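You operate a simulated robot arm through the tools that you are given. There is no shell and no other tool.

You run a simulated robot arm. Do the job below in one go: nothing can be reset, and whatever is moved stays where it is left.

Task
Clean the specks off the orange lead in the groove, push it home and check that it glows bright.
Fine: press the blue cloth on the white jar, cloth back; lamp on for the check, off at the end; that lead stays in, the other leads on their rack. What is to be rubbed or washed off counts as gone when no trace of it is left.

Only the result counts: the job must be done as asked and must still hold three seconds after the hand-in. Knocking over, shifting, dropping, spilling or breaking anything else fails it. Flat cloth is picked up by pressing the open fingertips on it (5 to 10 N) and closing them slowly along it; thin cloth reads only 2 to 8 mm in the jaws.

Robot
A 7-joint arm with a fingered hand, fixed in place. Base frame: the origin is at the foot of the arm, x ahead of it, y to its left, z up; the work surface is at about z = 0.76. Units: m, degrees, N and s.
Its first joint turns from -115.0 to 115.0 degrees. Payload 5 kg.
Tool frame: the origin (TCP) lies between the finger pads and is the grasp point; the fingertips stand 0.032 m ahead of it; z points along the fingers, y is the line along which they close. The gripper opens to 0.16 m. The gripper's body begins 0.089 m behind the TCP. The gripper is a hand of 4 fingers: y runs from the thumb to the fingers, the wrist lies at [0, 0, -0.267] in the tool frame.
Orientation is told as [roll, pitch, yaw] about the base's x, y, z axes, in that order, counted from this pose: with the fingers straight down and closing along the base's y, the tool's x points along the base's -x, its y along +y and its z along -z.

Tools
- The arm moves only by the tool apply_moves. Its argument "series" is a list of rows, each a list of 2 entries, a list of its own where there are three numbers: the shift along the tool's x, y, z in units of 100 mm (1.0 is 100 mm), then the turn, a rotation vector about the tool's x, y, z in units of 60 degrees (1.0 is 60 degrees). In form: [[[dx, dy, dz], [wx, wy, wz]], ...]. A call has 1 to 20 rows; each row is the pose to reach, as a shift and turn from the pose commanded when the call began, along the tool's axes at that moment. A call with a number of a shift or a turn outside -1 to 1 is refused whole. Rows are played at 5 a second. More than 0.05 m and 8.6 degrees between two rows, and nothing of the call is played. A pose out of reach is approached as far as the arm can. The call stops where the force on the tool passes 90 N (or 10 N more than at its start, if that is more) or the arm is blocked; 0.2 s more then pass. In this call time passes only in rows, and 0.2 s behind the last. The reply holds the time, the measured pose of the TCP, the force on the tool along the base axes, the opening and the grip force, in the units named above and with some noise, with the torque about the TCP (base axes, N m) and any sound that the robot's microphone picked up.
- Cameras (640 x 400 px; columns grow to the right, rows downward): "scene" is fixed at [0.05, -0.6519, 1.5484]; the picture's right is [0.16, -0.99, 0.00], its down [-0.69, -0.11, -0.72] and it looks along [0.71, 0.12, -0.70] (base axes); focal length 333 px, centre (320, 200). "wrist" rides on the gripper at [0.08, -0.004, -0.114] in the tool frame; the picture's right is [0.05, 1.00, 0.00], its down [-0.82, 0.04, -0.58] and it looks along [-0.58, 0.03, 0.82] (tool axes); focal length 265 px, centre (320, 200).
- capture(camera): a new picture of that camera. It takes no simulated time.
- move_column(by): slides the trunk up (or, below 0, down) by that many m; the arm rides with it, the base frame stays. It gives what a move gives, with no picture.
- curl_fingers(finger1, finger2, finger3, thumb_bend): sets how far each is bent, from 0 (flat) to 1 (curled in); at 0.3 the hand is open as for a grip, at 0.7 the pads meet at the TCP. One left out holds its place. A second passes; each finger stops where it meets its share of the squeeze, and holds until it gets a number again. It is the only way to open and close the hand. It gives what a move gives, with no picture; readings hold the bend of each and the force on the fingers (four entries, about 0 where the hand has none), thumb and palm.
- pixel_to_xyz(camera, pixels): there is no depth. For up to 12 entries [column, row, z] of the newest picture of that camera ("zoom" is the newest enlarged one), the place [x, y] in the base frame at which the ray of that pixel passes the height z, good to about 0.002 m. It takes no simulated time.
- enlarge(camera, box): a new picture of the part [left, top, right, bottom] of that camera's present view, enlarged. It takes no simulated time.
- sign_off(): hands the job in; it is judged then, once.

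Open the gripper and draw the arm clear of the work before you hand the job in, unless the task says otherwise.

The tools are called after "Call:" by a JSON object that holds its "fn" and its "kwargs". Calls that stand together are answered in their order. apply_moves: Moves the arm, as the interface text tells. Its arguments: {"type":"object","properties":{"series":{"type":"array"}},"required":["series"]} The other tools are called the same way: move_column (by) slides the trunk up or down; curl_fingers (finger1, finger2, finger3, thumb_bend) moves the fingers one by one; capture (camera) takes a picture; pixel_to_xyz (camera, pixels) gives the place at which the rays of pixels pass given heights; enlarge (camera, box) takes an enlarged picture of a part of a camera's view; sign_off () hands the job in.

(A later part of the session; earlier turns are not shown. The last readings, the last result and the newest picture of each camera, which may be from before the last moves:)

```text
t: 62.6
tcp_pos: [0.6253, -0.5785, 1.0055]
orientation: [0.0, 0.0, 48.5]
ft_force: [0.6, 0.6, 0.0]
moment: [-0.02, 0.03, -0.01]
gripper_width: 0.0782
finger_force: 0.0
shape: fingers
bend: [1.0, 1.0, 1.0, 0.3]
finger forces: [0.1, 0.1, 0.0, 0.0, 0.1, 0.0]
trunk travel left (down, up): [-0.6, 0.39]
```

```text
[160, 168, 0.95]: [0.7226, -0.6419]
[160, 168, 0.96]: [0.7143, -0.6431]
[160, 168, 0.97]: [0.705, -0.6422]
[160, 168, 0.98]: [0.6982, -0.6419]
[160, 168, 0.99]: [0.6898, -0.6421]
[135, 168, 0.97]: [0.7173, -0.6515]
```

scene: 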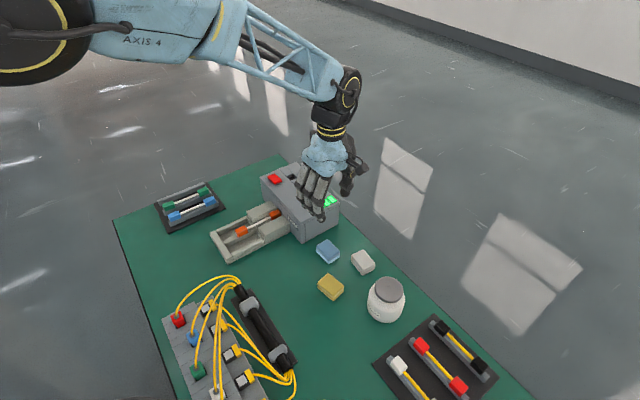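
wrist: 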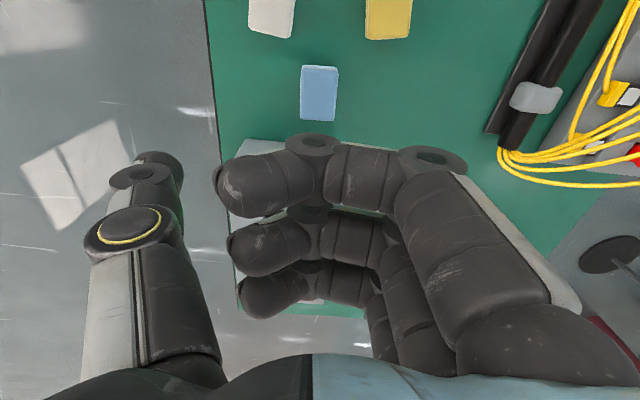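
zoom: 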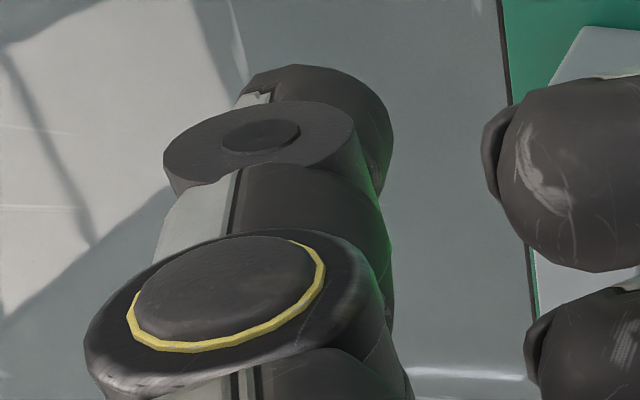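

The thumb tip sits at about (0, -0.099, +0.030) in the tool frame, with its end 42 mm ahead and its outer face at -0.110. I move (high) to a spot behind the plug's end, target TCP (0.538, -0.213), yaw 44°.

Call:
{"fn": "apply_moves", "kwargs": {"series": [[[-0.18, 0.256, 0], [0, 0, 0]], [[-0.36, 0.513, 0], [0, 0, 0]], [[-0.536, 0.769, 0], [0, 0, 0]]]}}

Call:
{"fn": "apply_moves", "kwargs": {"series": [[[-0.18, 0.256, 0], [0, 0, 0]], [[-0.36, 0.513, 0], [0, 0, 0]], [[-0.536, 0.769, 0], [0, 0, 0]]]}}

Call:
{"fn": "apply_moves", "kwargs": {"series": [[[-0.18, 0.256, 0], [0, 0, 0]], [[-0.36, 0.513, 0], [0, 0, 0]], [[-0.536, 0.769, 0], [0, 0, 0]]]}}

Call:
{"fn": "apply_moves", "kwargs": {"series": [[[-0.18, 0.256, 0], [0, 0, 0.025]], [[-0.36, 0.513, 0], [0, 0, 0.05]], [[-0.536, 0.77, 0], [0, 0, 0.075]]]}}

Call:
{"fn": "apply_moves", "kwargs": {"series": [[[0, 0, 0.33], [0, 0, 0]], [[0, 0, 0.66], [0, 0, 0]], [[0, 0, 1.0], [0, 0, 0]]]}}

Call:
{"fn": "capture", "kwargs": {"camera": "wrist"}}

Call:
{"fn": "capture", "kwargs": {"camera": "scene"}}

```text
t: 63.4
tcp_pos: [0.6046, -0.4873, 1.0068]
orientation: [0.0, 0.0, 48.5]
ft_force: [1.5, 0.1, -0.3]
moment: [-0.04, 0.02, 0.0]
gripper_width: 0.078
finger_force: 0.1
shape: fingers
bend: [1.0, 1.0, 1.0, 0.3]
finger forces: [0.0, 0.1, 0.0, 0.1, 0.1, 0.1]
trunk travel left (down, up): [-0.6, 0.39]
```

```text
t: 64.2
tcp_pos: [0.5841, -0.398, 1.0056]
orientation: [0.1, 0.1, 48.5]
ft_force: [-0.9, 0.2, -0.3]
moment: [-0.03, -0.01, 0.0]
gripper_width: 0.0781
finger_force: 0.1
shape: fingers
bend: [1.0, 1.0, 1.0, 0.3]
finger forces: [0.1, 0.1, 0.1, 0.0, 0.0, 0.1]
trunk travel left (down, up): [-0.6, 0.39]
```

```text
t: 65.0
tcp_pos: [0.5612, -0.3043, 1.0055]
orientation: [-0.1, 0.0, 48.5]
ft_force: [0.1, 0.3, -0.7]
moment: [-0.02, 0.01, -0.01]
gripper_width: 0.078
finger_force: 0.1
shape: fingers
bend: [1.0, 1.0, 1.0, 0.3]
finger forces: [0.1, 0.1, 0.1, 0.0, 0.0, 0.0]
trunk travel left (down, up): [-0.6, 0.39]
```

```text
t: 65.8
tcp_pos: [0.5396, -0.2149, 1.0069]
orientation: [-0.1, 0.0, 44.0]
ft_force: [-1.1, -0.7, 0.2]
moment: [0.04, 0.03, 0.0]
gripper_width: 0.078
finger_force: 0.0
shape: fingers
bend: [1.0, 1.0, 1.0, 0.3]
finger forces: [0.0, 0.0, 0.0, 0.0, 0.0, 0.0]
trunk travel left (down, up): [-0.6, 0.39]
```

```text
t: 66.6
tcp_pos: [0.54, -0.2157, 0.9055]
orientation: [0.0, 0.1, 44.0]
ft_force: [0.1, -0.1, 0.1]
moment: [0.01, 0.01, 0.02]
gripper_width: 0.0782
finger_force: 0.0
shape: fingers
bend: [1.0, 1.0, 1.0, 0.3]
finger forces: [0.1, 0.1, 0.0, 0.0, 0.0, 0.0]
trunk travel left (down, up): [-0.6, 0.39]
```

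```text
taken
```

wrist: 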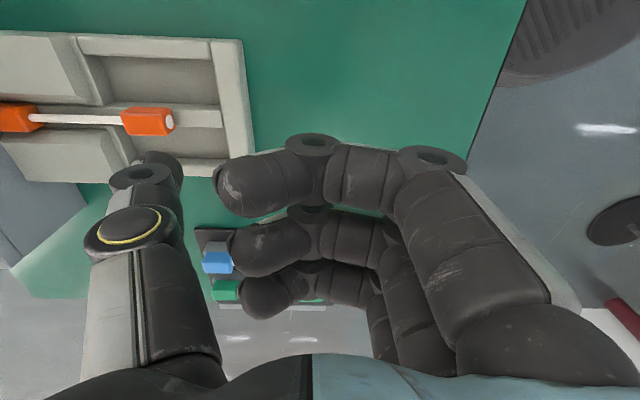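

```text
taken
```

scene: 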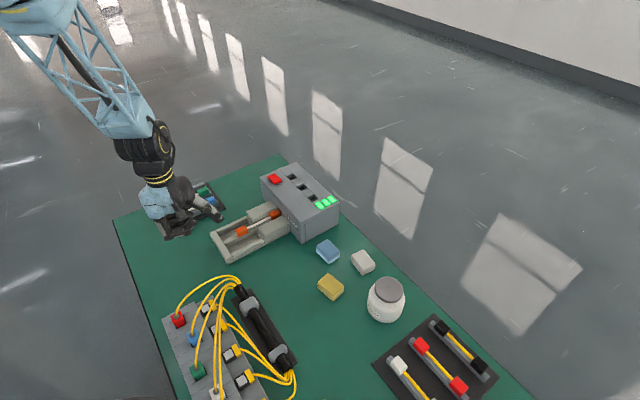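

The plug's end dot is at wrist (170,121). I recheck its place and the groove line from this view before going down.

Call:
{"fn": "pixel_to_xyz", "kwargs": {"camera": "wrist", "pixels": [[170, 121, 0.8], [121, 119, 0.8], [36, 118, 0.8], [150, 107, 0.81], [150, 135, 0.81], [221, 117, 0.785]]}}

Call:
{"fn": "enlarge", "kwargs": {"camera": "scene", "box": [150, 170, 300, 264]}}

```text
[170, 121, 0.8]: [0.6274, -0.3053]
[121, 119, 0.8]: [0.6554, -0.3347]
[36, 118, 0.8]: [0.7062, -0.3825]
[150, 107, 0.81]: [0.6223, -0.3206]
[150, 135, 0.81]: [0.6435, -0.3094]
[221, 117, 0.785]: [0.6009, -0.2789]
```

```text
4.26 times, centred on (225, 217) of scene
```

zoom: 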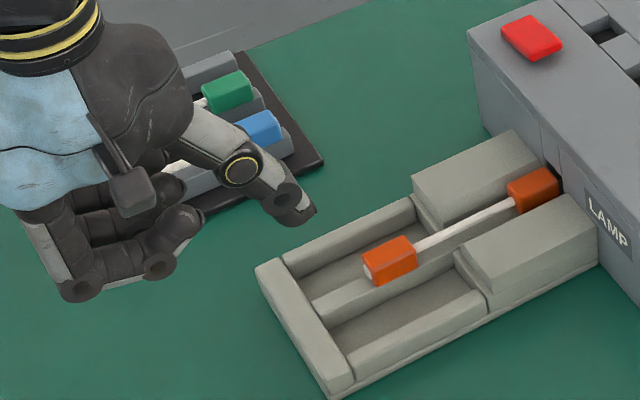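

The geometry agrees: the thumb is about 18 mm behind the plug's end and centred within 2 mm. I descend toward TCP 0.838 with the tip just above the rail level.

Call:
{"fn": "apply_moves", "kwargs": {"series": [[[0.02, 0, 0.2], [0, 0, 0]], [[0.02, 0, 0.4], [0, 0, 0]], [[0.02, 0, 0.55], [0, 0, 0]], [[0.02, 0, 0.66], [0, 0, 0]]]}}

Call:
{"fn": "capture", "kwargs": {"camera": "wrist"}}

Call:
{"fn": "enlarge", "kwargs": {"camera": "scene", "box": [200, 195, 270, 245]}}

```text
t: 67.6
tcp_pos: [0.5366, -0.2158, 0.8381]
orientation: [0.0, 0.0, 44.0]
ft_force: [0.8, 0.2, 0.3]
moment: [0.01, 0.01, 0.03]
gripper_width: 0.078
finger_force: 0.1
shape: fingers
bend: [1.0, 1.0, 1.0, 0.3]
finger forces: [0.1, 0.0, 0.0, 0.0, 0.0, 0.0]
trunk travel left (down, up): [-0.6, 0.39]
```

```text
taken
```

wrist: 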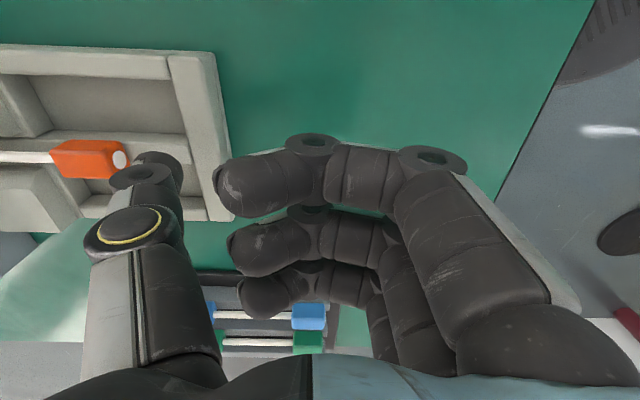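

```text
8.00 times, centred on (235, 220) of scene
```

zoom: 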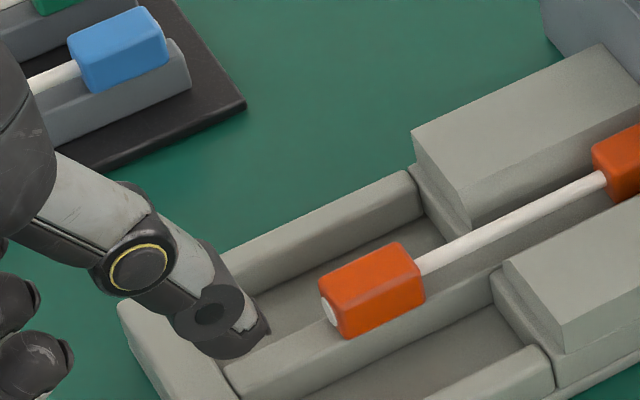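

The thumb tip stands over the rail, right behind the plug's white end. I lower 3 mm and advance in small steps toward the plug.

Call:
{"fn": "apply_moves", "kwargs": {"series": [[[0, 0, 0.03], [0, 0, 0]], [[0, -0.04, 0.03], [0, 0, 0]], [[0, -0.08, 0.03], [0, 0, 0]], [[0, -0.12, 0.03], [0, 0, 0]]]}}

Call:
{"fn": "enlarge", "kwargs": {"camera": "scene", "box": [205, 200, 269, 245]}}

```text
t: 68.6
tcp_pos: [0.5452, -0.2239, 0.8354]
orientation: [0.0, 0.1, 44.1]
ft_force: [0.3, 0.2, 0.4]
moment: [-0.02, -0.01, 0.0]
gripper_width: 0.0779
finger_force: 0.1
shape: fingers
bend: [1.0, 1.0, 1.0, 0.3]
finger forces: [0.1, 0.1, 0.0, 0.0, 0.0, 0.0]
trunk travel left (down, up): [-0.6, 0.39]
```

```text
8.89 times, centred on (237, 222) of scene
```

zoom: 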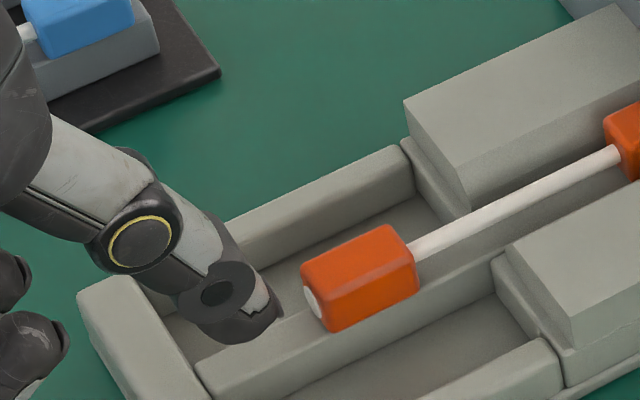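

The tip is some 5-8 mm from the plug with no contact force. I continue in 2 mm steps.

Call:
{"fn": "apply_moves", "kwargs": {"series": [[[0, -0.02, 0], [0, 0, 0]], [[0, -0.04, 0], [0, 0, 0]], [[0, -0.06, 0], [0, 0, 0]]]}}

Call:
{"fn": "apply_moves", "kwargs": {"series": [[[0, -0.02, 0], [0, 0, 0]], [[0, -0.04, 0], [0, 0, 0]]]}}

Call:
{"fn": "enlarge", "kwargs": {"camera": "scene", "box": [215, 195, 289, 245]}}

```text
t: 69.4
tcp_pos: [0.55, -0.227, 0.8358]
orientation: [-0.1, 0.0, 44.1]
ft_force: [0.2, 0.1, 1.0]
moment: [-0.04, 0.05, 0.0]
gripper_width: 0.0781
finger_force: 0.0
shape: fingers
bend: [1.0, 1.0, 1.0, 0.3]
finger forces: [0.0, 0.0, 0.0, 0.0, 0.1, 0.0]
trunk travel left (down, up): [-0.6, 0.39]
```

```text
t: 70.0
tcp_pos: [0.5533, -0.2304, 0.8367]
orientation: [0.0, 0.0, 44.1]
ft_force: [0.3, 0.5, 0.2]
moment: [0.0, 0.0, 0.04]
gripper_width: 0.0781
finger_force: 0.0
shape: fingers
bend: [1.0, 1.0, 1.0, 0.3]
finger forces: [0.1, 0.0, 0.0, 0.0, 0.1, 0.0]
trunk travel left (down, up): [-0.6, 0.39]
```

```text
8.00 times, centred on (252, 220) of scene
```

zoom: 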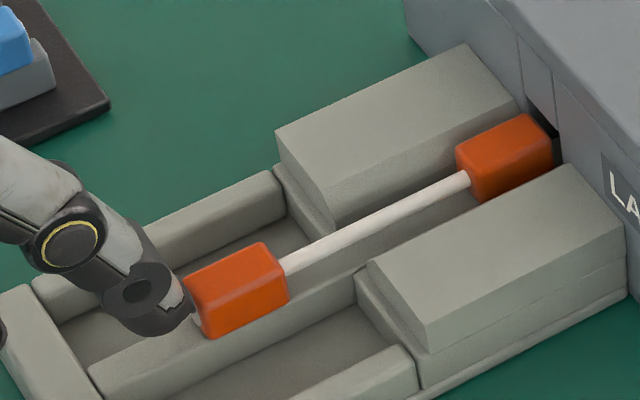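

The tip is at the plug's end now (zoom 190,310). I push on in 2 mm steps and watch the force.

Call:
{"fn": "apply_moves", "kwargs": {"series": [[[0, -0.02, 0], [0, 0, 0]], [[0, -0.04, 0], [0, 0, 0]]]}}

Call:
{"fn": "apply_moves", "kwargs": {"series": [[[0, -0.02, 0], [0, 0, 0]], [[0, -0.04, 0], [0, 0, 0]]]}}

Call:
{"fn": "enlarge", "kwargs": {"camera": "scene", "box": [215, 195, 289, 245]}}

```text
t: 70.6
tcp_pos: [0.5563, -0.234, 0.8361]
orientation: [0.1, 0.0, 44.0]
ft_force: [-0.6, 0.8, 0.6]
moment: [-0.03, 0.04, 0.07]
gripper_width: 0.0784
finger_force: 0.1
shape: fingers
bend: [1.0, 1.0, 1.0, 0.3]
finger forces: [0.1, 0.0, 0.1, 0.0, 0.0, 0.0]
trunk travel left (down, up): [-0.6, 0.39]
```

```text
t: 71.2
tcp_pos: [0.5585, -0.2352, 0.8372]
orientation: [-0.1, 0.0, 44.0]
ft_force: [-0.3, 0.2, 1.0]
moment: [-0.06, -0.05, -0.04]
gripper_width: 0.0783
finger_force: 0.3
shape: fingers
bend: [1.0, 1.0, 1.0, 0.3]
finger forces: [0.0, 0.1, 0.0, 0.0, 0.6, 0.0]
trunk travel left (down, up): [-0.6, 0.39]
```

```text
8.00 times, centred on (252, 220) of scene
```

zoom: 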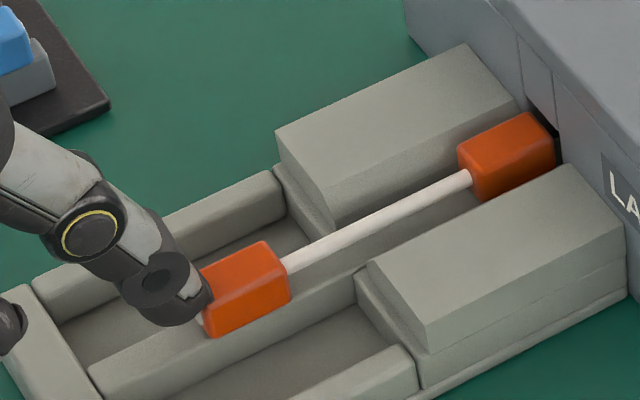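

Light contact (thumb 0.6 N) and the plug began to move slightly. I push on in 2.5 mm steps.

Call:
{"fn": "apply_moves", "kwargs": {"series": [[[0, -0.025, 0], [0, 0, 0]], [[0, -0.05, 0], [0, 0, 0]], [[0, -0.075, 0], [0, 0, 0]]]}}

Call:
{"fn": "enlarge", "kwargs": {"camera": "scene", "box": [215, 195, 289, 245]}}

```text
t: 72.0
tcp_pos: [0.5644, -0.2413, 0.8365]
orientation: [0.0, 0.0, 44.0]
ft_force: [-0.6, 0.1, 1.0]
moment: [-0.06, -0.02, -0.02]
gripper_width: 0.0778
finger_force: 0.3
shape: fingers
bend: [1.0, 1.0, 1.0, 0.3]
finger forces: [0.0, 0.1, 0.0, 0.0, 0.7, 0.0]
trunk travel left (down, up): [-0.6, 0.39]
```

```text
8.00 times, centred on (252, 220) of scene
```

zoom: 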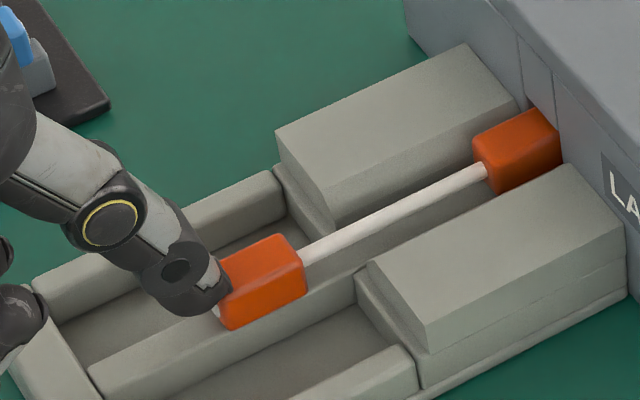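

The lead slides in smoothly with only 0.7 N; the far plug is entering the hole (zoom 473-560). I continue.

Call:
{"fn": "apply_moves", "kwargs": {"series": [[[0, -0.025, 0], [0, 0, 0]], [[0, -0.05, 0], [0, 0, 0]], [[0, -0.075, 0], [0, 0, 0]], [[0, -0.1, 0], [0, 0, 0]]]}}

Call:
{"fn": "enlarge", "kwargs": {"camera": "scene", "box": [215, 195, 289, 245]}}

```text
t: 73.0
tcp_pos: [0.5706, -0.2467, 0.8368]
orientation: [-0.1, 0.0, 44.0]
ft_force: [-3.9, 3.5, 5.5]
moment: [-0.27, -0.26, -0.04]
gripper_width: 0.0776
finger_force: 3.4
shape: fingers
bend: [1.0, 1.0, 1.0, 0.31]
finger forces: [0.0, 0.0, 0.1, 0.1, 6.8, 0.0]
trunk travel left (down, up): [-0.6, 0.39]
```

```text
8.00 times, centred on (252, 220) of scene
```

zoom: 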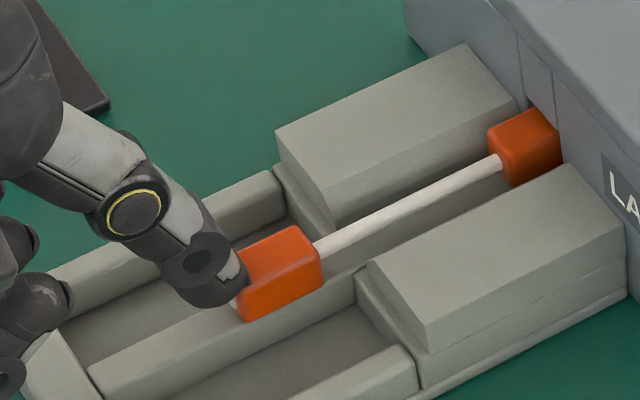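

Resistance has begun (about 5 N along the groove), and the far plug is half inside. I go on in 2 mm steps, listening for a click.

Call:
{"fn": "apply_moves", "kwargs": {"series": [[[0, -0.02, 0], [0, 0, 0]], [[0, -0.04, 0], [0, 0, 0]]]}}

Call:
{"fn": "apply_moves", "kwargs": {"series": [[[0, -0.02, 0], [0, 0, 0]], [[0, -0.04, 0], [0, 0, 0]]]}}

Call:
{"fn": "enlarge", "kwargs": {"camera": "scene", "box": [215, 195, 289, 245]}}

```text
t: 73.6
tcp_pos: [0.5718, -0.2504, 0.8385]
orientation: [-0.1, 0.0, 43.9]
ft_force: [-8.4, 9.2, 20.2]
moment: [-1.08, -1.07, 0.1]
gripper_width: 0.0762
finger_force: 11.4
shape: fingers
bend: [1.0, 1.0, 1.0, 0.31]
finger forces: [0.0, 0.0, 0.0, 0.1, 23.1, 0.0]
trunk travel left (down, up): [-0.6, 0.39]
```

```text
t: 74.2
tcp_pos: [0.576, -0.2543, 0.8383]
orientation: [-0.1, -0.1, 44.0]
ft_force: [-9.9, 13.2, 26.7]
moment: [-1.39, -1.45, 0.15]
gripper_width: 0.0759
finger_force: 14.9
shape: fingers
bend: [1.0, 1.0, 1.0, 0.32]
finger forces: [0.0, 0.0, 0.0, 0.0, 28.8, 0.1]
trunk travel left (down, up): [-0.6, 0.39]
```

```text
8.00 times, centred on (252, 220) of scene
```

zoom: 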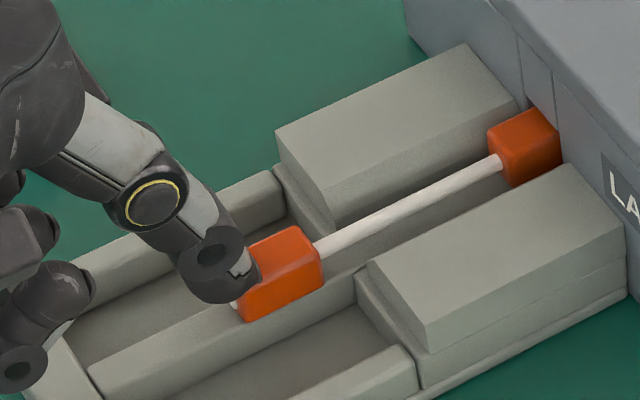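

The lead stopped moving while the thumb began to ride up over the plug's edge (27 N upward, 16 N along). I back off and lower the tip so that it bears squarely on the end face.

Call:
{"fn": "apply_moves", "kwargs": {"series": [[[0, 0.03, 0], [0, 0, 0]], [[0, 0.06, 0], [0, 0, 0]], [[0, 0.1, 0], [0, 0, 0]], [[0, 0.15, 0], [0, 0, 0]]]}}

Call:
{"fn": "curl_fingers", "kwargs": {"thumb_bend": 0.3}}

Call:
{"fn": "apply_moves", "kwargs": {"series": [[[0, 0, 0.015], [0, 0, 0]], [[0, 0, 0.03], [0, 0, 0]]]}}

Call:
{"fn": "enlarge", "kwargs": {"camera": "scene", "box": [215, 195, 289, 245]}}

```text
t: 75.2
tcp_pos: [0.5643, -0.2447, 0.8371]
orientation: [0.0, 0.0, 43.9]
ft_force: [-0.8, 0.0, -0.6]
moment: [-0.02, 0.04, 0.02]
gripper_width: 0.0783
finger_force: 0.1
shape: fingers
bend: [1.0, 1.0, 1.0, 0.3]
finger forces: [0.1, 0.0, 0.1, 0.0, 0.0, 0.0]
trunk travel left (down, up): [-0.6, 0.39]
```

```text
t: 76.2
tcp_pos: [0.5657, -0.244, 0.8377]
orientation: [0.1, 0.0, 44.0]
ft_force: [0.5, 0.2, 0.2]
moment: [0.02, 0.03, 0.0]
gripper_width: 0.0785
finger_force: 0.0
shape: fingers
bend: [1.0, 1.0, 1.0, 0.3]
finger forces: [0.0, 0.0, 0.0, 0.1, 0.0, 0.0]
trunk travel left (down, up): [-0.6, 0.39]
```

```text
t: 76.8
tcp_pos: [0.5661, -0.2441, 0.8342]
orientation: [0.0, 0.0, 44.0]
ft_force: [-1.7, 1.1, 6.4]
moment: [-0.44, -0.41, -0.05]
gripper_width: 0.0789
finger_force: 3.2
shape: fingers
bend: [1.0, 1.0, 1.0, 0.3]
finger forces: [0.0, 0.0, 0.0, 0.1, 6.4, 0.0]
trunk travel left (down, up): [-0.6, 0.39]
```

```text
8.00 times, centred on (252, 220) of scene
```

zoom: 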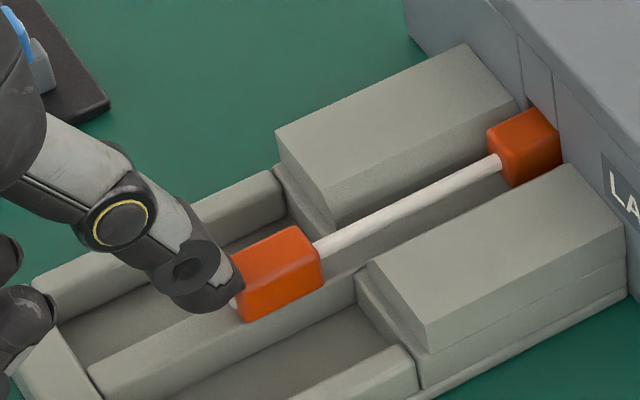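

The tip touches the rail here (6 N), so the earlier upward load came from the outward-leaning thumb being wedged onto the rail. I raise a little and set the thumb more upright (0.38).

Call:
{"fn": "apply_moves", "kwargs": {"series": [[[0, 0.02, -0.03], [0, 0, 0]], [[0, 0.04, -0.06], [0, 0, 0]]]}}

Call:
{"fn": "curl_fingers", "kwargs": {"thumb_bend": 0.38}}

Call:
{"fn": "capture", "kwargs": {"camera": "wrist"}}

Call:
{"fn": "enlarge", "kwargs": {"camera": "scene", "box": [215, 195, 289, 245]}}

```text
t: 77.4
tcp_pos: [0.5619, -0.2415, 0.8399]
orientation: [0.1, 0.0, 43.9]
ft_force: [0.5, 0.4, -0.2]
moment: [0.01, 0.02, -0.02]
gripper_width: 0.0782
finger_force: 0.1
shape: fingers
bend: [1.0, 1.0, 1.0, 0.3]
finger forces: [0.1, 0.0, 0.1, 0.0, 0.0, 0.0]
trunk travel left (down, up): [-0.6, 0.39]
```

```text
t: 78.4
tcp_pos: [0.5624, -0.241, 0.839]
orientation: [0.0, 0.0, 44.1]
ft_force: [-0.6, 0.0, 0.2]
moment: [0.01, 0.0, 0.0]
gripper_width: 0.0712
finger_force: 0.0
shape: fingers
bend: [1.0, 1.0, 1.0, 0.38]
finger forces: [0.0, 0.0, 0.0, 0.0, 0.0, 0.1]
trunk travel left (down, up): [-0.6, 0.39]
```

```text
taken
```

wrist: 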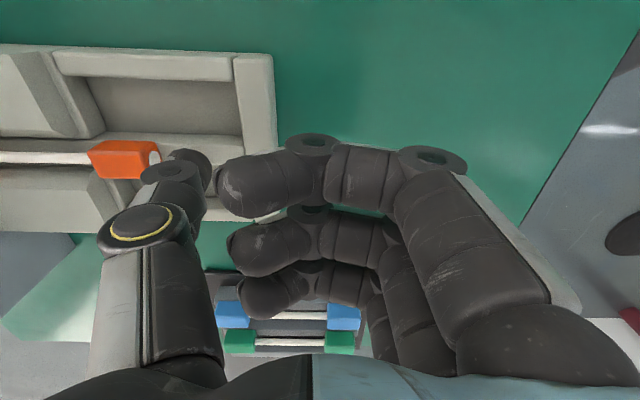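

```text
8.00 times, centred on (252, 220) of scene
```

zoom: 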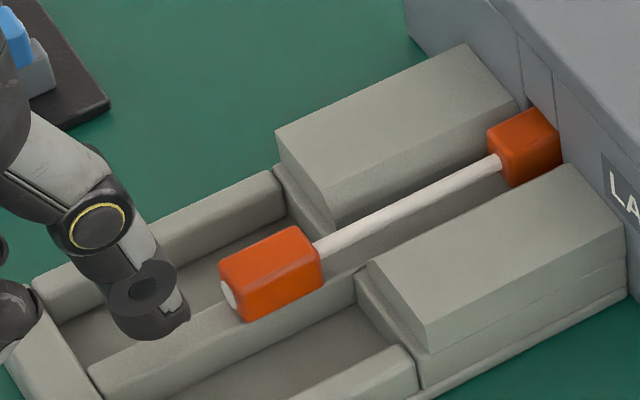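

The thumb now hangs upright behind the plug's end. I lower 5 mm and advance until contact.

Call:
{"fn": "apply_moves", "kwargs": {"series": [[[0, 0, 0.025], [0, 0, 0]], [[0, 0, 0.05], [0, 0, 0]]]}}

Call:
{"fn": "apply_moves", "kwargs": {"series": [[[0, -0.03, 0], [0, 0, 0]], [[0, -0.06, 0], [0, 0, 0]], [[0, -0.09, 0], [0, 0, 0]]]}}

Call:
{"fn": "apply_moves", "kwargs": {"series": [[[0, -0.02, 0], [0, 0, 0]], [[0, -0.04, 0], [0, 0, 0]]]}}

Call:
{"fn": "enlarge", "kwargs": {"camera": "scene", "box": [215, 195, 289, 245]}}

```text
t: 79.0
tcp_pos: [0.5649, -0.2424, 0.8343]
orientation: [0.0, 0.0, 43.9]
ft_force: [0.4, 0.2, -0.2]
moment: [-0.02, -0.02, 0.02]
gripper_width: 0.0713
finger_force: 0.1
shape: fingers
bend: [1.0, 1.0, 1.0, 0.38]
finger forces: [0.0, 0.0, 0.0, 0.1, 0.1, 0.0]
trunk travel left (down, up): [-0.6, 0.39]
```

```text
t: 79.8
tcp_pos: [0.5697, -0.2484, 0.8357]
orientation: [0.0, 0.0, 44.0]
ft_force: [0.2, 1.2, 1.1]
moment: [0.04, 0.02, -0.02]
gripper_width: 0.0719
finger_force: 0.1
shape: fingers
bend: [1.0, 1.0, 1.0, 0.38]
finger forces: [0.0, 0.0, 0.0, 0.1, 0.0, 0.1]
trunk travel left (down, up): [-0.6, 0.39]
```

```text
t: 80.4
tcp_pos: [0.5722, -0.2514, 0.834]
orientation: [0.0, 0.0, 44.0]
ft_force: [0.3, 0.0, -0.2]
moment: [-0.01, -0.03, -0.01]
gripper_width: 0.0716
finger_force: 0.1
shape: fingers
bend: [1.0, 1.0, 1.0, 0.38]
finger forces: [0.0, 0.1, 0.1, 0.1, 0.1, 0.1]
trunk travel left (down, up): [-0.6, 0.39]
```

```text
8.00 times, centred on (252, 220) of scene
```

zoom: 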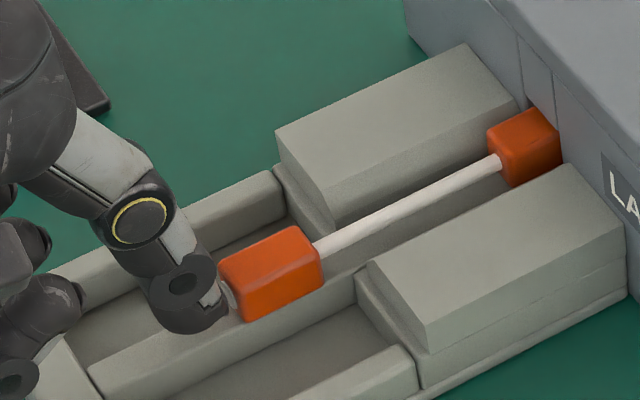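

The tip is just about touching the end face. I push in 2 mm steps.

Call:
{"fn": "apply_moves", "kwargs": {"series": [[[0, -0.02, 0.005], [0, 0, 0]], [[0, -0.04, 0.01], [0, 0, 0]]]}}

Call:
{"fn": "apply_moves", "kwargs": {"series": [[[0, -0.02, 0], [0, 0, 0]], [[0, -0.04, 0], [0, 0, 0]]]}}

Call:
{"fn": "enlarge", "kwargs": {"camera": "scene", "box": [215, 195, 289, 245]}}

```text
t: 81.0
tcp_pos: [0.5739, -0.2523, 0.8328]
orientation: [0.0, 0.0, 44.0]
ft_force: [-0.7, 1.4, 0.3]
moment: [-0.02, -0.02, 0.0]
gripper_width: 0.0716
finger_force: 0.0
shape: fingers
bend: [1.0, 1.0, 1.0, 0.38]
finger forces: [0.0, 0.0, 0.1, 0.0, 0.0, 0.1]
trunk travel left (down, up): [-0.6, 0.39]
```

```text
t: 81.6
tcp_pos: [0.5779, -0.2565, 0.8332]
orientation: [0.1, 0.0, 44.0]
ft_force: [-1.8, 1.8, 0.4]
moment: [0.02, -0.03, 0.0]
gripper_width: 0.0708
finger_force: 1.2
shape: fingers
bend: [1.0, 1.0, 1.0, 0.38]
finger forces: [0.1, 0.1, 0.0, 0.0, 2.4, 0.1]
trunk travel left (down, up): [-0.6, 0.39]
```

```text
8.00 times, centred on (252, 220) of scene
```

zoom: 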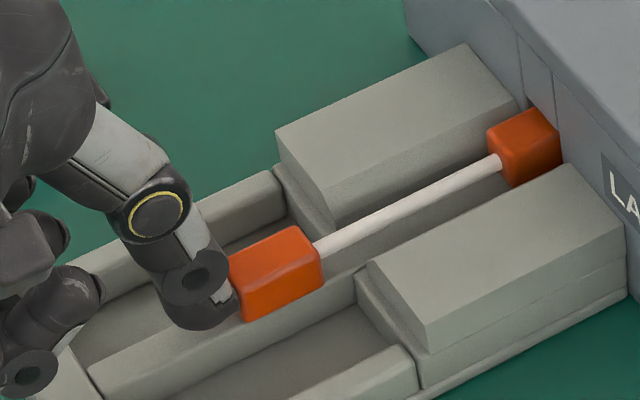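

Now the push is purely horizontal (2.5 N, almost no vertical load). I continue in 2 mm steps.

Call:
{"fn": "apply_moves", "kwargs": {"series": [[[0, -0.02, 0], [0, 0, 0]], [[0, -0.04, 0], [0, 0, 0]]]}}

Call:
{"fn": "enlarge", "kwargs": {"camera": "scene", "box": [215, 195, 289, 245]}}

```text
t: 82.2
tcp_pos: [0.5792, -0.2592, 0.835]
orientation: [0.0, 0.0, 44.0]
ft_force: [-4.2, 5.1, 1.6]
moment: [-0.03, 0.03, 0.02]
gripper_width: 0.069
finger_force: 3.0
shape: fingers
bend: [1.0, 1.0, 1.0, 0.4]
finger forces: [0.0, 0.0, 0.1, 0.0, 6.6, 0.0]
trunk travel left (down, up): [-0.6, 0.39]
```

```text
8.00 times, centred on (252, 220) of scene
```

zoom: 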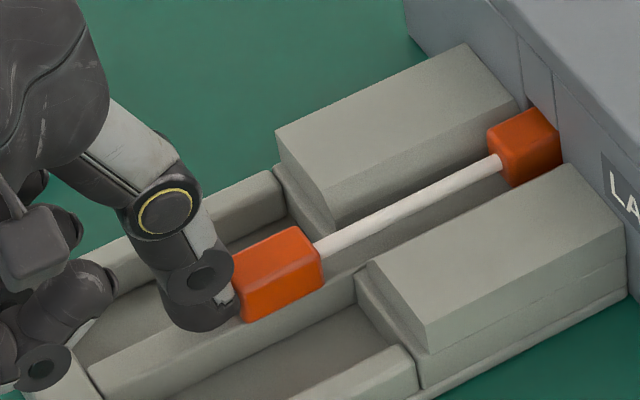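

The lead does not yield to about 7 N and the thumb merely bends, so this push is too soft. I will back off and use the stiff sideways direction of the closed fingers instead (yaw -46°); first I measure where the plug end is now.

Call:
{"fn": "apply_moves", "kwargs": {"series": [[[0, 0.05, 0], [0, 0, 0]], [[0, 0.15, 0], [0, 0, 0]], [[0, 0.3, 0], [0, 0, 0]], [[0, 0.3, -0.4], [0, 0, 0]], [[0, 0.3, -0.8], [0, 0, 0]], [[0, 0.3, -1.0], [0, 0, 0]]]}}

Call:
{"fn": "enlarge", "kwargs": {"camera": "scene", "box": [225, 195, 289, 240]}}

Call:
{"fn": "capture", "kwargs": {"camera": "wrist"}}

```text
t: 83.6
tcp_pos: [0.5578, -0.2364, 0.9359]
orientation: [-0.1, 0.0, 43.9]
ft_force: [-0.5, 0.7, 0.5]
moment: [-0.01, 0.01, 0.01]
gripper_width: 0.0714
finger_force: 0.0
shape: fingers
bend: [1.0, 1.0, 1.0, 0.38]
finger forces: [0.0, 0.1, 0.0, 0.0, 0.0, 0.0]
trunk travel left (down, up): [-0.6, 0.39]
```

```text
8.89 times, centred on (257, 218) of scene
```

zoom: 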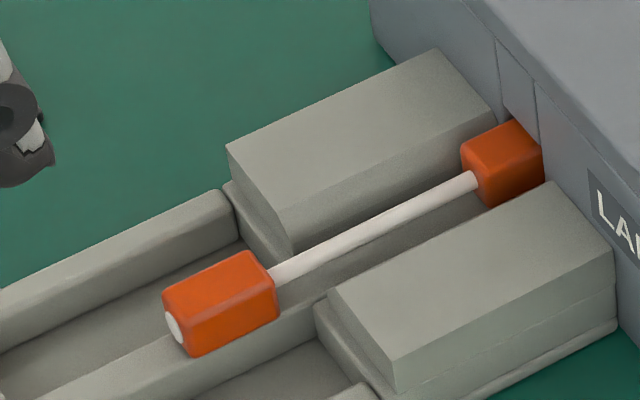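

```text
taken
```

wrist: 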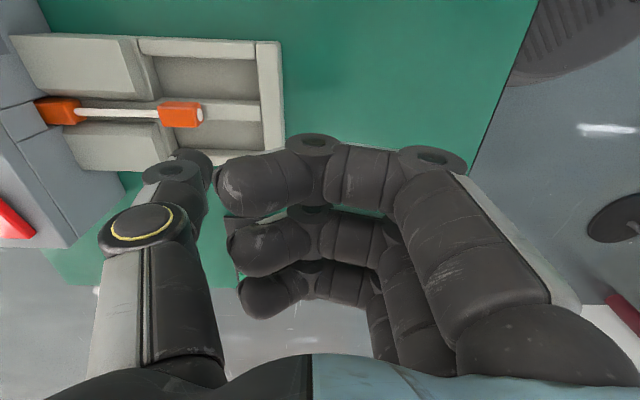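

The far plug now stands about 20 mm proud of the lamp face. I get the plug end's new place from the dot at zoom (173,327).

Call:
{"fn": "pixel_to_xyz", "kwargs": {"camera": "zoom", "pixels": [[173, 327, 0.8], [272, 275, 0.8], [472, 183, 0.8], [463, 150, 0.81], [512, 122, 0.81], [543, 150, 0.81]]}}

Call:
{"fn": "pixel_to_xyz", "kwargs": {"camera": "wrist", "pixels": [[200, 114, 0.8], [159, 114, 0.8], [79, 112, 0.8], [42, 110, 0.8], [38, 98, 0.81], [48, 125, 0.81]]}}

Call:
{"fn": "enlarge", "kwargs": {"camera": "wrist", "box": [0, 80, 96, 150]}}

```text
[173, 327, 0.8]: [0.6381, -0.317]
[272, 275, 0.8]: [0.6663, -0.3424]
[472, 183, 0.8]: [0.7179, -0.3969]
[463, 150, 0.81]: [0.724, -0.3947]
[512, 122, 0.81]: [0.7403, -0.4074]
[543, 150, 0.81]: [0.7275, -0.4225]
```

```text
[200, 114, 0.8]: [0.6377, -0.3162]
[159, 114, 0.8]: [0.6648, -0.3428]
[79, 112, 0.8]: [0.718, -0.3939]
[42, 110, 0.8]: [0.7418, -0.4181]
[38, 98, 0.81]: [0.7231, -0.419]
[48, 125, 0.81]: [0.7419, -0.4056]
```

```text
5.71 times, centred on (48, 115) of wrist
```

zoom: 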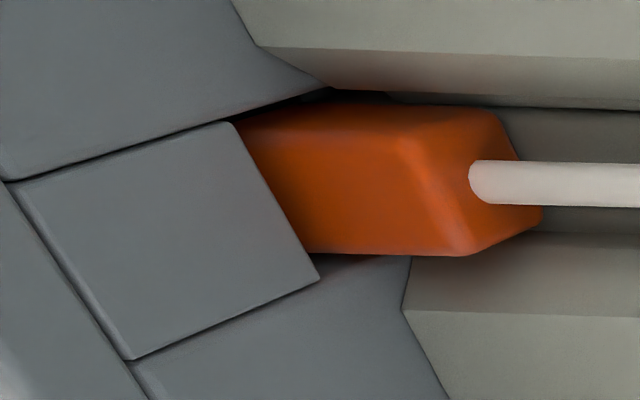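

The lead has travelled about 14 mm; its end is now at (0.638, -0.317) and the groove runs at -44.5°. I close the fingers to 0.7 and turn the hand to yaw -45° while moving behind the plug's end, staying high.

Call:
{"fn": "curl_fingers", "kwargs": {"finger1": 0.7, "finger2": 0.7, "finger3": 0.7, "thumb_bend": 0.7}}

Call:
{"fn": "apply_moves", "kwargs": {"series": [[[0.012, -0.09, 0], [0, 0, 0.1236]], [[0.024, -0.18, 0], [0, 0, 0.2472]], [[0.036, -0.27, 0], [0, 0, 0.3708]], [[0.048, -0.36, 0], [0, 0, 0.4944]], [[0.06, -0.45, 0], [0, 0, 0.618]], [[0.073, -0.54, 0], [0, 0, 0.7417]]]}}

Call:
{"fn": "apply_moves", "kwargs": {"series": [[[0, 0, 0], [0, 0, 0.1236]], [[0, 0, 0], [0, 0, 0.2472]], [[0, 0, 0], [0, 0, 0.3708]], [[0, 0, 0], [0, 0, 0.4944]], [[0, 0, 0], [0, 0, 0.618]], [[0, 0, 0], [0, 0, 0.7417]]]}}

Call:
{"fn": "capture", "kwargs": {"camera": "wrist"}}

Call:
{"fn": "enlarge", "kwargs": {"camera": "scene", "box": [190, 140, 310, 250]}}

```text
t: 84.6
tcp_pos: [0.5581, -0.2371, 0.9355]
orientation: [0.0, 0.0, 44.1]
ft_force: [-0.1, 0.2, 0.5]
moment: [-0.02, -0.01, -0.01]
gripper_width: 0.0233
finger_force: 0.0
shape: fingers
bend: [0.7, 0.7, 0.7, 0.7]
finger forces: [0.0, 0.1, 0.0, 0.0, 0.0, 0.0]
trunk travel left (down, up): [-0.6, 0.39]
```

```text
t: 86.0
tcp_pos: [0.59, -0.2825, 0.9338]
orientation: [0.1, 0.1, -0.6]
ft_force: [-0.4, -0.1, 0.9]
moment: [-0.01, -0.01, 0.01]
gripper_width: 0.0237
finger_force: 0.0
shape: fingers
bend: [0.7, 0.7, 0.7, 0.7]
finger forces: [0.0, 0.0, 0.0, 0.0, 0.0, 0.0]
trunk travel left (down, up): [-0.6, 0.39]
```

```text
t: 87.4
tcp_pos: [0.5921, -0.282, 0.9331]
orientation: [-0.1, 0.1, -45.2]
ft_force: [-0.4, 0.2, 0.8]
moment: [0.01, -0.03, 0.01]
gripper_width: 0.0233
finger_force: 0.0
shape: fingers
bend: [0.7, 0.7, 0.7, 0.7]
finger forces: [0.0, 0.0, 0.0, 0.0, 0.1, 0.0]
trunk travel left (down, up): [-0.6, 0.39]
```

```text
taken
```

wrist: 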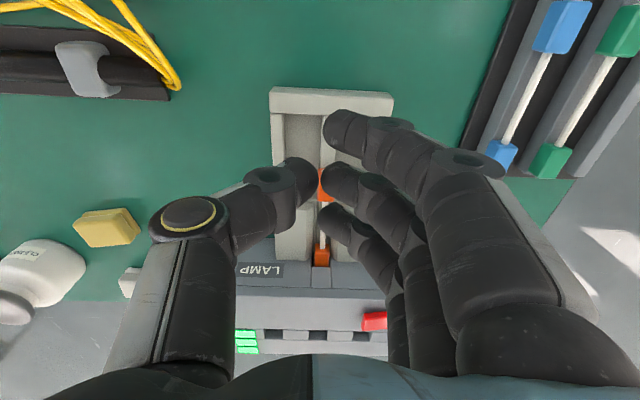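

```text
3.64 times, centred on (250, 195) of scene
```

zoom: 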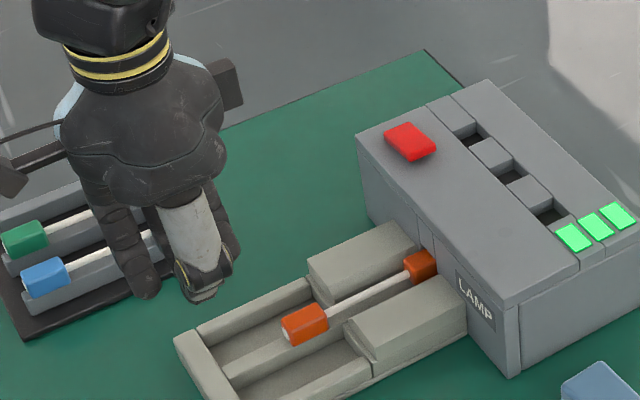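

The hand is at yaw -45° with the fingers over the groove line. I trim sideways 2.5 mm and descend behind the plug in stages.

Call:
{"fn": "apply_moves", "kwargs": {"series": [[[0, -0.025, 0.3], [0, 0, 0]], [[0, -0.025, 0.6], [0, 0, 0]], [[0, -0.025, 0.85], [0, 0, 0]], [[0, -0.025, 0.97], [0, 0, 0]]]}}

Call:
{"fn": "capture", "kwargs": {"camera": "wrist"}}

Call:
{"fn": "enlarge", "kwargs": {"camera": "scene", "box": [205, 185, 285, 245]}}

```text
t: 88.4
tcp_pos: [0.5907, -0.2835, 0.8371]
orientation: [0.0, 0.0, -45.1]
ft_force: [0.2, 0.2, -0.5]
moment: [0.02, 0.0, 0.0]
gripper_width: 0.0232
finger_force: 0.0
shape: fingers
bend: [0.7, 0.7, 0.7, 0.7]
finger forces: [0.1, 0.1, 0.0, 0.0, 0.0, 0.0]
trunk travel left (down, up): [-0.6, 0.39]
```

```text
taken
```

wrist: 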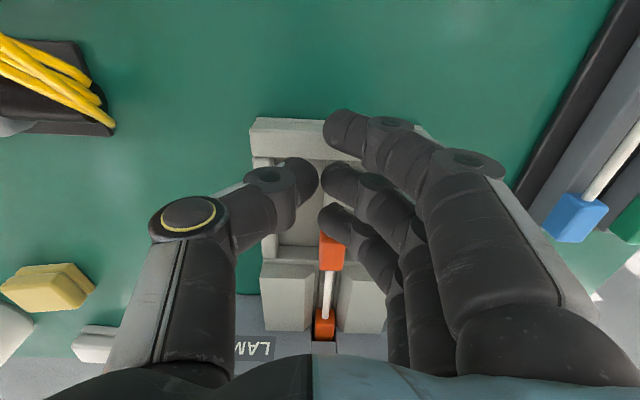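

```text
6.67 times, centred on (245, 215) of scene
```

zoom: 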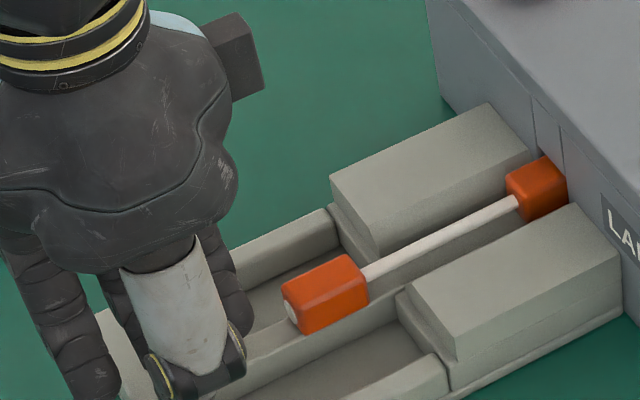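

Finger 3's tip (wrist 338,222) is right behind the plug's end (332,237) and in line with it. I lower step by step toward the rail.

Call:
{"fn": "apply_moves", "kwargs": {"series": [[[0, 0, 0.03], [0, 0, 0]], [[0, 0, 0.06], [0, 0, 0]]]}}

Call:
{"fn": "apply_moves", "kwargs": {"series": [[[0, 0, 0.02], [0, 0, 0]]]}}

Call:
{"fn": "enlarge", "kwargs": {"camera": "scene", "box": [205, 195, 269, 245]}}

```text
t: 89.0
tcp_pos: [0.5894, -0.2838, 0.832]
orientation: [0.0, -0.1, -45.0]
ft_force: [-1.1, 0.3, 1.0]
moment: [0.01, 0.02, 0.01]
gripper_width: 0.0234
finger_force: 0.0
shape: fingers
bend: [0.7, 0.7, 0.7, 0.7]
finger forces: [0.0, 0.0, 0.0, 0.0, 0.1, 0.1]
trunk travel left (down, up): [-0.6, 0.39]
```

```text
t: 89.4
tcp_pos: [0.5899, -0.2835, 0.8287]
orientation: [0.0, 0.1, -45.0]
ft_force: [0.3, 0.0, 0.2]
moment: [-0.03, -0.01, -0.03]
gripper_width: 0.0233
finger_force: 0.1
shape: fingers
bend: [0.7, 0.7, 0.7, 0.7]
finger forces: [0.1, 0.0, 0.0, 0.1, 0.1, 0.1]
trunk travel left (down, up): [-0.6, 0.39]
```

```text
8.00 times, centred on (237, 220) of scene
```

zoom: 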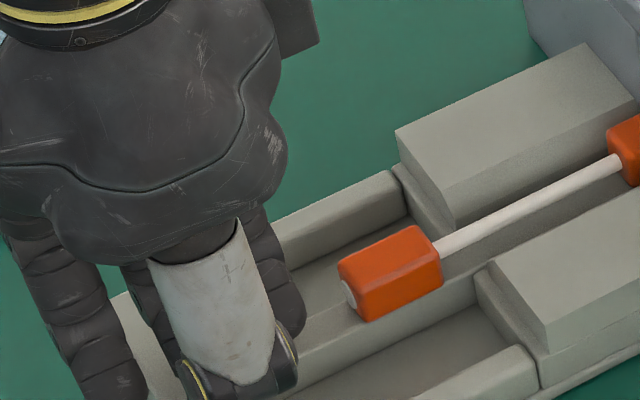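

No contact yet at TCP 0.829. I keep lowering 1-2 mm at a time to find the rail.

Call:
{"fn": "apply_moves", "kwargs": {"series": [[[0, 0, 0.02], [0, 0, 0]]]}}

Call:
{"fn": "apply_moves", "kwargs": {"series": [[[0, 0, 0.015], [0, 0, 0]]]}}

Call:
{"fn": "apply_moves", "kwargs": {"series": [[[0, 0, 0.015], [0, 0, 0]]]}}

```text
t: 89.8
tcp_pos: [0.5906, -0.2821, 0.826]
orientation: [0.0, 0.1, -45.1]
ft_force: [-0.5, 1.0, -0.1]
moment: [-0.01, -0.03, -0.01]
gripper_width: 0.0236
finger_force: 0.0
shape: fingers
bend: [0.7, 0.7, 0.7, 0.7]
finger forces: [0.0, 0.0, 0.1, 0.0, 0.0, 0.0]
trunk travel left (down, up): [-0.6, 0.39]
```

```text
t: 90.2
tcp_pos: [0.5899, -0.2829, 0.8258]
orientation: [0.0, 0.0, -45.1]
ft_force: [1.1, -0.7, -0.2]
moment: [0.03, 0.01, 0.0]
gripper_width: 0.0236
finger_force: 0.0
shape: fingers
bend: [0.7, 0.7, 0.7, 0.7]
finger forces: [0.0, 0.1, 0.0, 0.1, 0.0, 0.1]
trunk travel left (down, up): [-0.6, 0.39]
```

```text
t: 90.6
tcp_pos: [0.5908, -0.2834, 0.824]
orientation: [0.0, 0.0, -45.1]
ft_force: [-0.2, -0.2, -1.3]
moment: [-0.01, 0.02, 0.01]
gripper_width: 0.0235
finger_force: 0.1
shape: fingers
bend: [0.7, 0.7, 0.7, 0.7]
finger forces: [0.1, 0.0, 0.0, 0.1, 0.0, 0.1]
trunk travel left (down, up): [-0.6, 0.39]
```

Call:
{"fn": "apply_moves", "kwargs": {"series": [[[0, 0, 0.015], [0, 0, 0]]]}}

Call:
{"fn": "apply_moves", "kwargs": {"series": [[[0, 0, 0.015], [0, 0, 0]]]}}

Call:
{"fn": "capture", "kwargs": {"camera": "wrist"}}

```text
t: 91.0
tcp_pos: [0.5902, -0.2832, 0.8229]
orientation: [0.1, 0.0, -44.9]
ft_force: [-0.3, -1.0, 0.2]
moment: [0.0, -0.02, -0.03]
gripper_width: 0.0236
finger_force: 0.0
shape: fingers
bend: [0.7, 0.7, 0.7, 0.7]
finger forces: [0.0, 0.1, 0.1, 0.0, 0.0, 0.1]
trunk travel left (down, up): [-0.6, 0.39]
```

```text
t: 91.4
tcp_pos: [0.5914, -0.2831, 0.8239]
orientation: [-0.1, 0.0, -45.0]
ft_force: [-2.5, -0.3, 5.9]
moment: [-0.09, 0.19, 0.01]
gripper_width: 0.0234
finger_force: 4.0
shape: fingers
bend: [0.7, 0.7, 0.7, 0.7]
finger forces: [0.1, 0.1, 0.0, 0.0, 7.0, 0.0]
trunk travel left (down, up): [-0.6, 0.39]
```

```text
taken
```

wrist: 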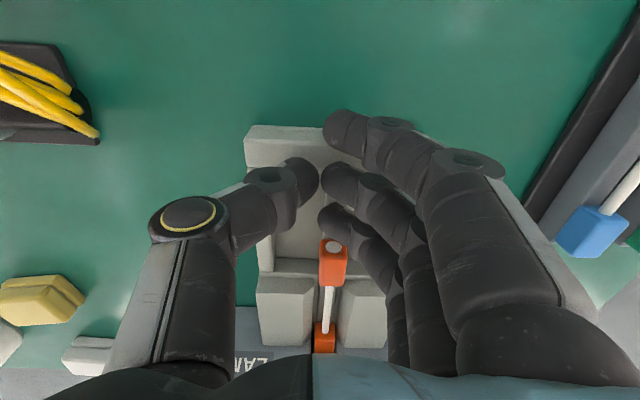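

The thumb tip has found the rail (7 N). I raise 1.5 mm and advance along the groove (tool -x) toward the plug's end.

Call:
{"fn": "apply_moves", "kwargs": {"series": [[[0, 0, -0.015], [0, 0, 0]], [[-0.04, 0, -0.015], [0, 0, 0]], [[-0.08, 0, -0.015], [0, 0, 0]], [[-0.12, 0, -0.015], [0, 0, 0]]]}}

Call:
{"fn": "apply_moves", "kwargs": {"series": [[[-0.02, 0, 0], [0, 0, 0]], [[-0.04, 0, 0], [0, 0, 0]]]}}

Call:
{"fn": "capture", "kwargs": {"camera": "wrist"}}

```text
t: 92.4
tcp_pos: [0.599, -0.2922, 0.8222]
orientation: [0.0, 0.0, -45.0]
ft_force: [-0.3, 0.4, -0.6]
moment: [0.01, -0.03, -0.01]
gripper_width: 0.0234
finger_force: 0.0
shape: fingers
bend: [0.7, 0.7, 0.7, 0.7]
finger forces: [0.0, 0.0, 0.0, 0.2, 0.1, 0.0]
trunk travel left (down, up): [-0.6, 0.39]
```

```text
t: 93.0
tcp_pos: [0.6024, -0.2946, 0.8213]
orientation: [-0.1, 0.0, -45.0]
ft_force: [0.2, 0.2, 0.3]
moment: [0.0, 0.02, 0.01]
gripper_width: 0.0233
finger_force: 0.0
shape: fingers
bend: [0.7, 0.7, 0.7, 0.7]
finger forces: [0.0, 0.1, 0.1, 0.1, 0.0, 0.0]
trunk travel left (down, up): [-0.6, 0.39]
```

```text
taken
```

wrist: 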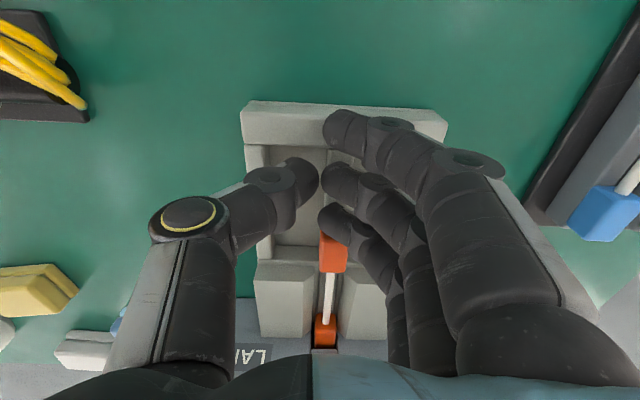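

The fingertip is a few millimetres short of the plug's end. I advance in 2 mm steps, watching the force.

Call:
{"fn": "apply_moves", "kwargs": {"series": [[[-0.02, 0, 0], [0, 0, 0]]]}}

Call:
{"fn": "apply_moves", "kwargs": {"series": [[[-0.02, 0, 0], [0, 0, 0]]]}}

Call:
{"fn": "apply_moves", "kwargs": {"series": [[[-0.02, 0, 0], [0, 0, 0]]]}}

```text
t: 93.4
tcp_pos: [0.6038, -0.2968, 0.822]
orientation: [0.0, 0.1, -45.0]
ft_force: [0.3, 0.2, 0.3]
moment: [0.0, 0.01, -0.01]
gripper_width: 0.0233
finger_force: 0.3
shape: fingers
bend: [0.7, 0.7, 0.7, 0.7]
finger forces: [0.0, 0.1, 0.6, 0.0, 0.0, 0.0]
trunk travel left (down, up): [-0.6, 0.39]
```

```text
t: 93.8
tcp_pos: [0.6036, -0.2972, 0.8222]
orientation: [0.0, 0.1, -45.0]
ft_force: [-3.1, 3.1, 0.5]
moment: [0.04, 0.03, 0.07]
gripper_width: 0.0232
finger_force: 2.2
shape: fingers
bend: [0.7, 0.7, 0.7, 0.7]
finger forces: [0.0, 0.0, 3.8, 0.0, 0.0, 0.1]
trunk travel left (down, up): [-0.6, 0.39]
```

```text
t: 94.2
tcp_pos: [0.6056, -0.2983, 0.8224]
orientation: [0.1, 0.1, -45.0]
ft_force: [-9.0, 9.2, 0.5]
moment: [0.18, 0.18, 0.18]
gripper_width: 0.0231
finger_force: 6.7
shape: fingers
bend: [0.7, 0.7, 0.7, 0.7]
finger forces: [0.0, 0.0, 13.1, 0.1, 0.0, 0.0]
trunk travel left (down, up): [-0.6, 0.39]
```

Contact is stiff and purely along the groove (13 N on finger 3). I raise the push in 1.5 mm steps.

Call:
{"fn": "apply_moves", "kwargs": {"series": [[[-0.015, 0, 0], [0, 0, 0]]]}}

Call:
{"fn": "apply_moves", "kwargs": {"series": [[[-0.015, 0, 0], [0, 0, 0]]]}}

Call:
{"fn": "capture", "kwargs": {"camera": "wrist"}}

Call:
{"fn": "enlarge", "kwargs": {"camera": "scene", "box": [225, 195, 289, 240]}}

```text
t: 94.6
tcp_pos: [0.6057, -0.2984, 0.8222]
orientation: [0.0, 0.1, -45.0]
ft_force: [-16.6, 16.1, -0.9]
moment: [0.28, 0.3, 0.35]
gripper_width: 0.0231
finger_force: 11.9
shape: fingers
bend: [0.7, 0.7, 0.7, 0.7]
finger forces: [0.0, 0.0, 23.4, 0.0, 0.0, 0.1]
trunk travel left (down, up): [-0.6, 0.39]
```

```text
t: 95.0
tcp_pos: [0.6051, -0.298, 0.8234]
orientation: [-0.1, 0.2, -45.1]
ft_force: [-24.5, 24.7, -0.6]
moment: [0.46, 0.46, 0.53]
gripper_width: 0.0234
finger_force: 17.5
shape: fingers
bend: [0.7, 0.7, 0.7, 0.7]
finger forces: [0.0, 0.0, 34.7, 0.1, 0.0, 0.0]
trunk travel left (down, up): [-0.6, 0.39]
```

```text
taken
```

wrist: 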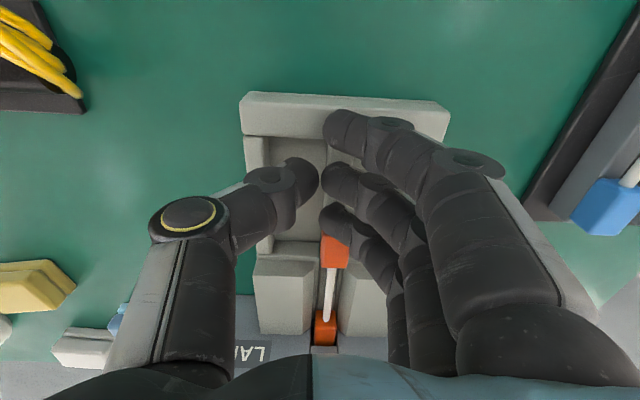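

```text
8.89 times, centred on (257, 218) of scene
```

zoom: 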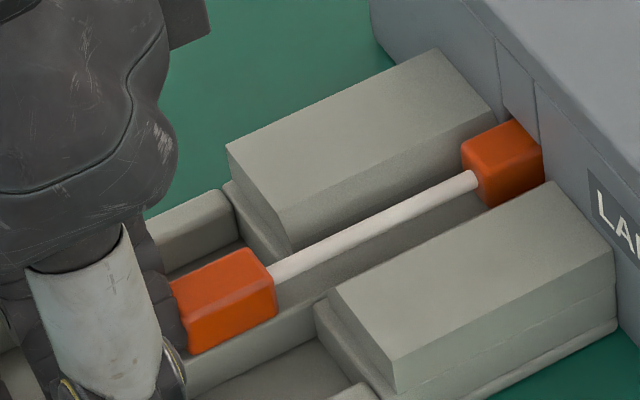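

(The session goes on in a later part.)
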